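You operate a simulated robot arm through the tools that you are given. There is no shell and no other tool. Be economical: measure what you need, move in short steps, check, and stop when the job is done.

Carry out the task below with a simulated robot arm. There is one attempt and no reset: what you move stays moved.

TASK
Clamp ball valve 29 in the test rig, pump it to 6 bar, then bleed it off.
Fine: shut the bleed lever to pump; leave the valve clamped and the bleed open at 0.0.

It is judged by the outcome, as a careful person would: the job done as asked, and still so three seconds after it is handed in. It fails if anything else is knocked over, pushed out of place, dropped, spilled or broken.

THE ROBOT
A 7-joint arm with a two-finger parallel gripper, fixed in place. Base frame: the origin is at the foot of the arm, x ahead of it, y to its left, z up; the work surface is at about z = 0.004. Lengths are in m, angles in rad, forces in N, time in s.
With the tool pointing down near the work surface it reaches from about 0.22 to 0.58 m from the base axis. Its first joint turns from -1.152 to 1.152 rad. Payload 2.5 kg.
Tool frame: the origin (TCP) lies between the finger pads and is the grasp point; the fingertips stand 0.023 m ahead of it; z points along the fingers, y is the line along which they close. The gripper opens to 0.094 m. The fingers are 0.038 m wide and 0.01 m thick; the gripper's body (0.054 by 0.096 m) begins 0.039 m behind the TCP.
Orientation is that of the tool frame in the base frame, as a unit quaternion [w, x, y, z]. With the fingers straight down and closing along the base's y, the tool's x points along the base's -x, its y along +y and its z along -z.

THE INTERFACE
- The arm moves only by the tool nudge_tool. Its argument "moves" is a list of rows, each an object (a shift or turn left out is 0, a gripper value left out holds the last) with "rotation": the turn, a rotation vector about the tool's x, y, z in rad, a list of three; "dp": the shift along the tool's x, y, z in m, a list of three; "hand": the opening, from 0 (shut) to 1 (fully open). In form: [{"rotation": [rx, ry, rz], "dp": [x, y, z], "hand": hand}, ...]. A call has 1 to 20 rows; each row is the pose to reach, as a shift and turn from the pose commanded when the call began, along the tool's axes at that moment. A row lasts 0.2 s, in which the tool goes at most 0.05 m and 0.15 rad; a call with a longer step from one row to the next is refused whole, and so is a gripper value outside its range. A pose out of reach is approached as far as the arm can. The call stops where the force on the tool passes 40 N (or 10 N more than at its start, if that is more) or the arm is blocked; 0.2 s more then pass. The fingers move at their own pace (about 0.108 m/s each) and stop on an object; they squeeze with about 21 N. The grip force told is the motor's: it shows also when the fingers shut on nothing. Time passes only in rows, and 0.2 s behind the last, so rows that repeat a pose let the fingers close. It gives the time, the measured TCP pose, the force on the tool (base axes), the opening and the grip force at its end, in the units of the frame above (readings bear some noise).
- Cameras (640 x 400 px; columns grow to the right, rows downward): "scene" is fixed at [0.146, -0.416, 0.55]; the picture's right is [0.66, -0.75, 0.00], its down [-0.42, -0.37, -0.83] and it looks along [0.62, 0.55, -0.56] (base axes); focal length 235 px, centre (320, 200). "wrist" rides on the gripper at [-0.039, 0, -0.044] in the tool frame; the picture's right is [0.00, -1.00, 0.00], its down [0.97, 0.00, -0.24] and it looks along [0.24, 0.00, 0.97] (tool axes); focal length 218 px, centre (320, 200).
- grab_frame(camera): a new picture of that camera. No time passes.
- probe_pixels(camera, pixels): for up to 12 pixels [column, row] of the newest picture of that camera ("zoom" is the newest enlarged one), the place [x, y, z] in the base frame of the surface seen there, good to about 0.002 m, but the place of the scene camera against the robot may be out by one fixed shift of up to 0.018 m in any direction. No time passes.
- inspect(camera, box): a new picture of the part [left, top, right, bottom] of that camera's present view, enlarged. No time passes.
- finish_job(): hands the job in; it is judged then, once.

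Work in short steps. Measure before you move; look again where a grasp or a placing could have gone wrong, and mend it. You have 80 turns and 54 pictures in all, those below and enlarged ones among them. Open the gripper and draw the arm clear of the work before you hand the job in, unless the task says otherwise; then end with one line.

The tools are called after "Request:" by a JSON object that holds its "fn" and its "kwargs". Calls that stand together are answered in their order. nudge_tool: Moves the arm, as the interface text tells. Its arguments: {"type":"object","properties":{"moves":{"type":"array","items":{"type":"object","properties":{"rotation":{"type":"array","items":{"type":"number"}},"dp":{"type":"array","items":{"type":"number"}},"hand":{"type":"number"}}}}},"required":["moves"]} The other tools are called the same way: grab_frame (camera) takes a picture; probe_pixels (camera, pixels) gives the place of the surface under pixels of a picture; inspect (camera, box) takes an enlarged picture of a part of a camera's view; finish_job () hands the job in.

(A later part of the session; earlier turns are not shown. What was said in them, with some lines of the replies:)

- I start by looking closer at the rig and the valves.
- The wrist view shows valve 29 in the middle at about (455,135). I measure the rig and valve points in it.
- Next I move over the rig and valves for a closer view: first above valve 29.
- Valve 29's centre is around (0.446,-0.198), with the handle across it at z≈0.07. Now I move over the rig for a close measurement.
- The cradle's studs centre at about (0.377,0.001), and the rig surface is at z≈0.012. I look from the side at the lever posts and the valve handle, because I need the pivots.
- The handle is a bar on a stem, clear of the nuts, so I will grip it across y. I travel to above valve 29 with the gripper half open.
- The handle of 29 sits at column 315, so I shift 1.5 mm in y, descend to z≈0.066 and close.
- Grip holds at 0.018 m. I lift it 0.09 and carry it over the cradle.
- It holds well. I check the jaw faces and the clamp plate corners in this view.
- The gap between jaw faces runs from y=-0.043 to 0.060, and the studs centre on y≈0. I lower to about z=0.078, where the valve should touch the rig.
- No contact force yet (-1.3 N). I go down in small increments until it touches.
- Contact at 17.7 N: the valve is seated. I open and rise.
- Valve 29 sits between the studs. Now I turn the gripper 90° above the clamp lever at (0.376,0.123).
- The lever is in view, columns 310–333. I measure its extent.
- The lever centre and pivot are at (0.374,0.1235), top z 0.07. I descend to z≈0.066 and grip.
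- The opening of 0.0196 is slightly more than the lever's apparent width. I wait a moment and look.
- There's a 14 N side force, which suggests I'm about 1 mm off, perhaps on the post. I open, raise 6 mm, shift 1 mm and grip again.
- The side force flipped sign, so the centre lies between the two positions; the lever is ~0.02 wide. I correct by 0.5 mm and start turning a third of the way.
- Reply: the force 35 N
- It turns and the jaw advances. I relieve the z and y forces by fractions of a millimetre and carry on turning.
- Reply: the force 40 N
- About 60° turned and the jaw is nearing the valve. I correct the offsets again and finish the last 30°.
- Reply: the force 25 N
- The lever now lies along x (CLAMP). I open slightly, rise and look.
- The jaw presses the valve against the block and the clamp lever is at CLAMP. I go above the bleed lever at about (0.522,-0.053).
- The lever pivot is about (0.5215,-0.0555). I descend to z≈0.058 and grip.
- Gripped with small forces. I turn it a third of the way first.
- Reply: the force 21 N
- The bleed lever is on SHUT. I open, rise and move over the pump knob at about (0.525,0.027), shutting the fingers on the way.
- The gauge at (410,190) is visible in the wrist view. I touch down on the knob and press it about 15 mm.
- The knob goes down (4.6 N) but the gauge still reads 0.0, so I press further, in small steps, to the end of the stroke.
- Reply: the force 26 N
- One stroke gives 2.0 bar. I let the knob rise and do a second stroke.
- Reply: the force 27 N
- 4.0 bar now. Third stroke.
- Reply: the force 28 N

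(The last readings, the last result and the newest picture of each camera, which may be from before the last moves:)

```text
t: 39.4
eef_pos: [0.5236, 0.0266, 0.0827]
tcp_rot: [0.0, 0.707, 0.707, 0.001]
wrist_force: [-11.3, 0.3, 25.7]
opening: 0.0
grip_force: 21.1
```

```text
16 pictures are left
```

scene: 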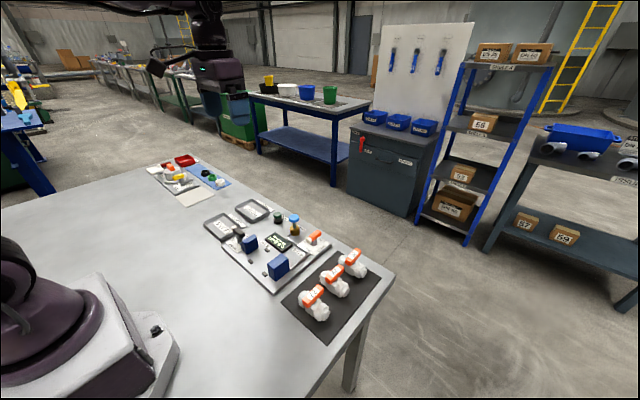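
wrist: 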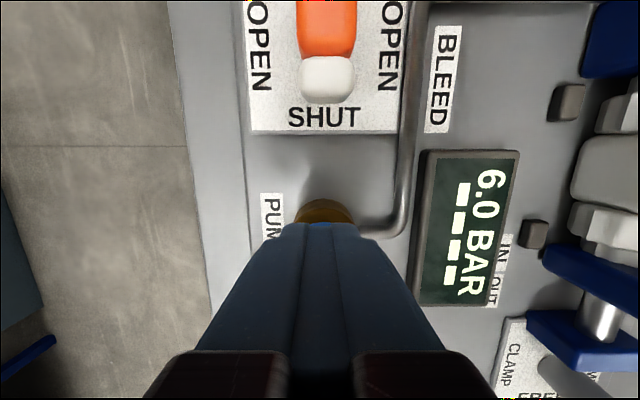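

It reads 6.0 bar. I rise and go back above the bleed lever, opening the fingers.

Request:
{"fn": "nudge_tool", "kwargs": {"moves": [{"dp": [0, 0, -0.02]}, {"dp": [0, 0, -0.05]}, {"dp": [0, 0, -0.075]}, {"dp": [-0.04, -0.001, -0.075], "hand": 0.45}, {"dp": [-0.081, -0.001, -0.075]}, {"dp": [-0.081, -0.001, -0.075]}]}}

Request:
{"fn": "grab_frame", "kwargs": {"camera": "wrist"}}

```text
t: 40.8
eef_pos: [0.5231, -0.053, 0.1561]
tcp_rot: [0.0, 0.707, 0.707, 0.0]
wrist_force: [0.8, -0.2, -0.7]
opening: 0.0422
grip_force: 0.0
```

```text
15 pictures are left
```

wrist: 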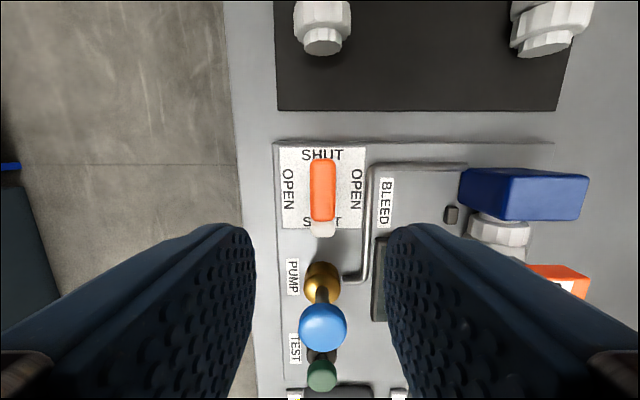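

The lever is at column 322. I shift 1 mm, descend to z≈0.0595 and grip.

Request:
{"fn": "nudge_tool", "kwargs": {"moves": [{"dp": [-0.0015, -0.001, 0.045]}, {"dp": [-0.0015, -0.001, 0.085]}, {"dp": [-0.0015, -0.001, 0.0965]}, {"dp": [-0.0015, -0.001, 0.0965]}, {"dp": [-0.0015, -0.001, 0.0965], "hand": 0}, {"dp": [-0.0015, -0.001, 0.0965]}, {"dp": [-0.0015, -0.001, 0.0965]}, {"dp": [-0.0015, -0.001, 0.0965]}]}}

```text
t: 42.6
eef_pos: [0.5213, -0.0562, 0.0559]
tcp_rot: [0.0, 0.707, 0.708, 0.0]
wrist_force: [-5.1, 0.2, 1.4]
opening: 0.0197
grip_force: 45.2
```

Gripped with small forces. I turn it back to OPEN, first a third.

Request:
{"fn": "nudge_tool", "kwargs": {"moves": [{"rotation": [0, 0, -0.13]}, {"rotation": [0, 0, -0.26]}, {"rotation": [0, 0, -0.39]}, {"rotation": [0, 0, -0.52]}]}}

```text
t: 43.5
eef_pos: [0.5228, -0.0558, 0.0562]
tcp_rot: [0.002, 0.543, 0.84, 0.001]
wrist_force: [4.3, 0.3, -2.4]
opening: 0.0196
grip_force: 45.1
stopped in row 4: the force on the tool passed its limit (the readings are from after the stop); the commanded pose is now the measured one
```

A momentary force stopped it at about 24°; forces are small now. I carry on more gently for a part.

Request:
{"fn": "nudge_tool", "kwargs": {"moves": [{"dp": [0, 0, -0.001], "rotation": [0, 0, -0.1]}, {"dp": [0, 0, -0.001], "rotation": [0, 0, -0.2]}, {"dp": [0, 0, -0.001], "rotation": [0, 0, -0.3]}, {"dp": [0, 0, -0.001], "rotation": [0, 0, -0.4]}]}}

Request:
{"fn": "grab_frame", "kwargs": {"camera": "wrist"}}

```text
t: 44.5
eef_pos: [0.5219, -0.0562, 0.0561]
tcp_rot: [0.003, 0.363, 0.932, 0.0]
wrist_force: [14.0, -4.4, -22.2]
opening: 0.0196
grip_force: 44.9
```

```text
14 pictures are left
```

wrist: 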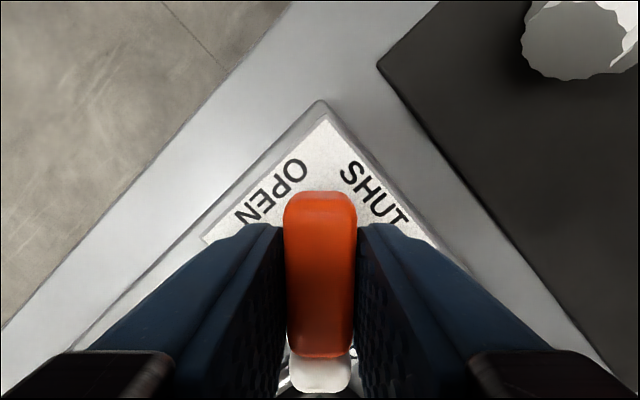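

Halfway. I relieve the z and x force and turn the remaining 0.74 rad.

Request:
{"fn": "nudge_tool", "kwargs": {"moves": [{"dp": [-0.0004, 0.0003, 0.0009], "rotation": [0, 0, -0.1]}, {"dp": [-0.0004, 0.0003, 0.0009], "rotation": [0, 0, -0.2]}, {"dp": [-0.0004, 0.0003, 0.0009], "rotation": [0, 0, -0.3]}, {"dp": [-0.0004, 0.0003, 0.0009], "rotation": [0, 0, -0.4]}, {"dp": [-0.0004, 0.0003, 0.0009], "rotation": [0, 0, -0.5]}, {"dp": [-0.0004, 0.0003, 0.0009], "rotation": [0, 0, -0.62]}, {"dp": [-0.0004, 0.0003, 0.0009], "rotation": [0, 0, -0.743]}, {"dp": [-0.0004, 0.0003, 0.0009], "rotation": [0, 0, -0.743]}]}}

Request:
{"fn": "grab_frame", "kwargs": {"camera": "wrist"}}

```text
t: 46.3
eef_pos: [0.5225, -0.0558, 0.0575]
tcp_rot: [0.002, 0.0, 1.0, 0.0]
wrist_force: [6.2, -1.9, -5.7]
opening: 0.0194
grip_force: 45.3
```

```text
13 pictures are left
```

wrist: 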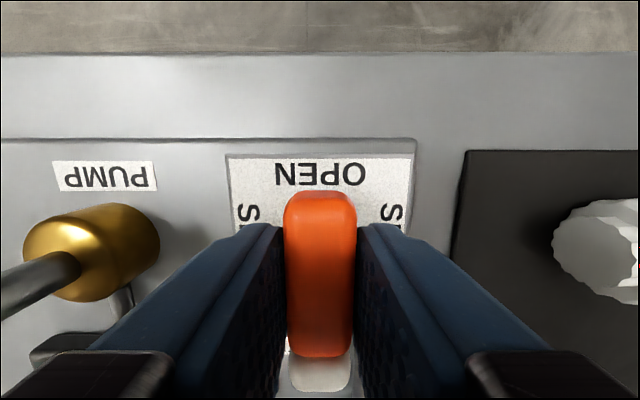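

The lever points to OPEN. I release it, rise and draw back so the whole rig can be seen.

Request:
{"fn": "nudge_tool", "kwargs": {"moves": [{"hand": 0.45}, {"hand": 0.45}, {"dp": [0, 0, -0.04]}, {"dp": [0, 0, -0.08]}, {"dp": [0, 0, -0.12]}, {"dp": [0.03, 0.02, -0.15]}, {"dp": [0.06, 0.04, -0.18]}, {"dp": [0.09, 0.06, -0.2]}, {"dp": [0.12, 0.08, -0.22]}, {"dp": [0.12, 0.08, -0.22]}]}}

Request:
{"fn": "grab_frame", "kwargs": {"camera": "wrist"}}

Request:
{"fn": "inspect", "kwargs": {"camera": "wrist", "box": [220, 30, 440, 240]}}

Request:
{"fn": "inspect", "kwargs": {"camera": "scene", "box": [200, 190, 380, 330]}}

```text
t: 48.5
eef_pos: [0.4004, 0.0242, 0.2791]
tcp_rot: [0.002, 0.001, 1.0, 0.0]
wrist_force: [0.6, -0.3, -0.3]
opening: 0.0423
grip_force: 0.1
```

```text
12 pictures are left
```

wrist: 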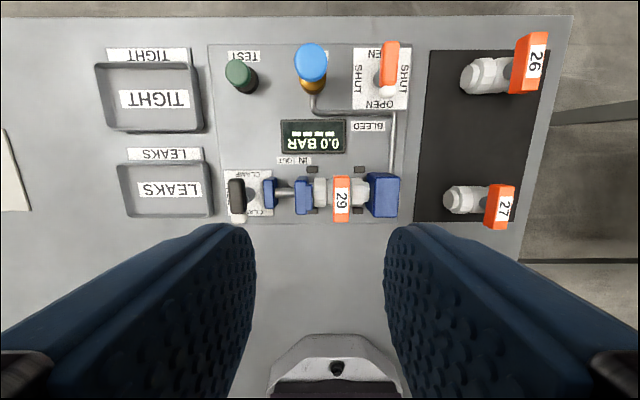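

```text
1.90 times, centred on (330, 135) of wrist
```

zoom: 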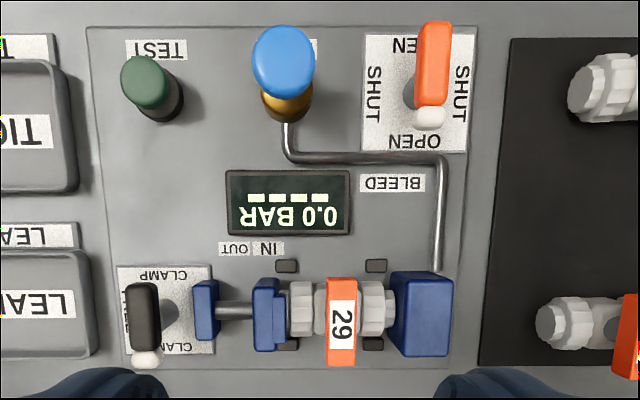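

```text
2.86 times, centred on (290, 260) of scene
```

zoom: 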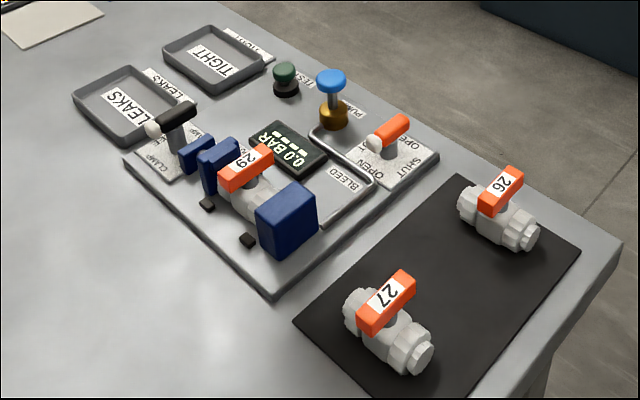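

The gauge reads 0.0, bleed is OPEN, valve 29 is clamped and everything else is in place. I open the gripper fully, rise and hand in.

Request:
{"fn": "nudge_tool", "kwargs": {"moves": [{"dp": [0, 0, -0.04], "hand": 1}, {"dp": [0, 0, -0.08]}, {"dp": [0, 0, -0.08]}]}}

Request:
{"fn": "finish_job", "kwargs": {}}

```text
t: 49.3
eef_pos: [0.4014, 0.0224, 0.357]
tcp_rot: [0.002, 0.002, 1.0, 0.0]
wrist_force: [-0.1, 0.2, -0.3]
opening: 0.094
grip_force: 0.0
```

```text
The job is handed in.
```

Ball valve 29 is clamped in the test rig; it was pumped to 6.0 bar and bled off, with the bleed left open, the gauge at 0.0 and nothing else moved.
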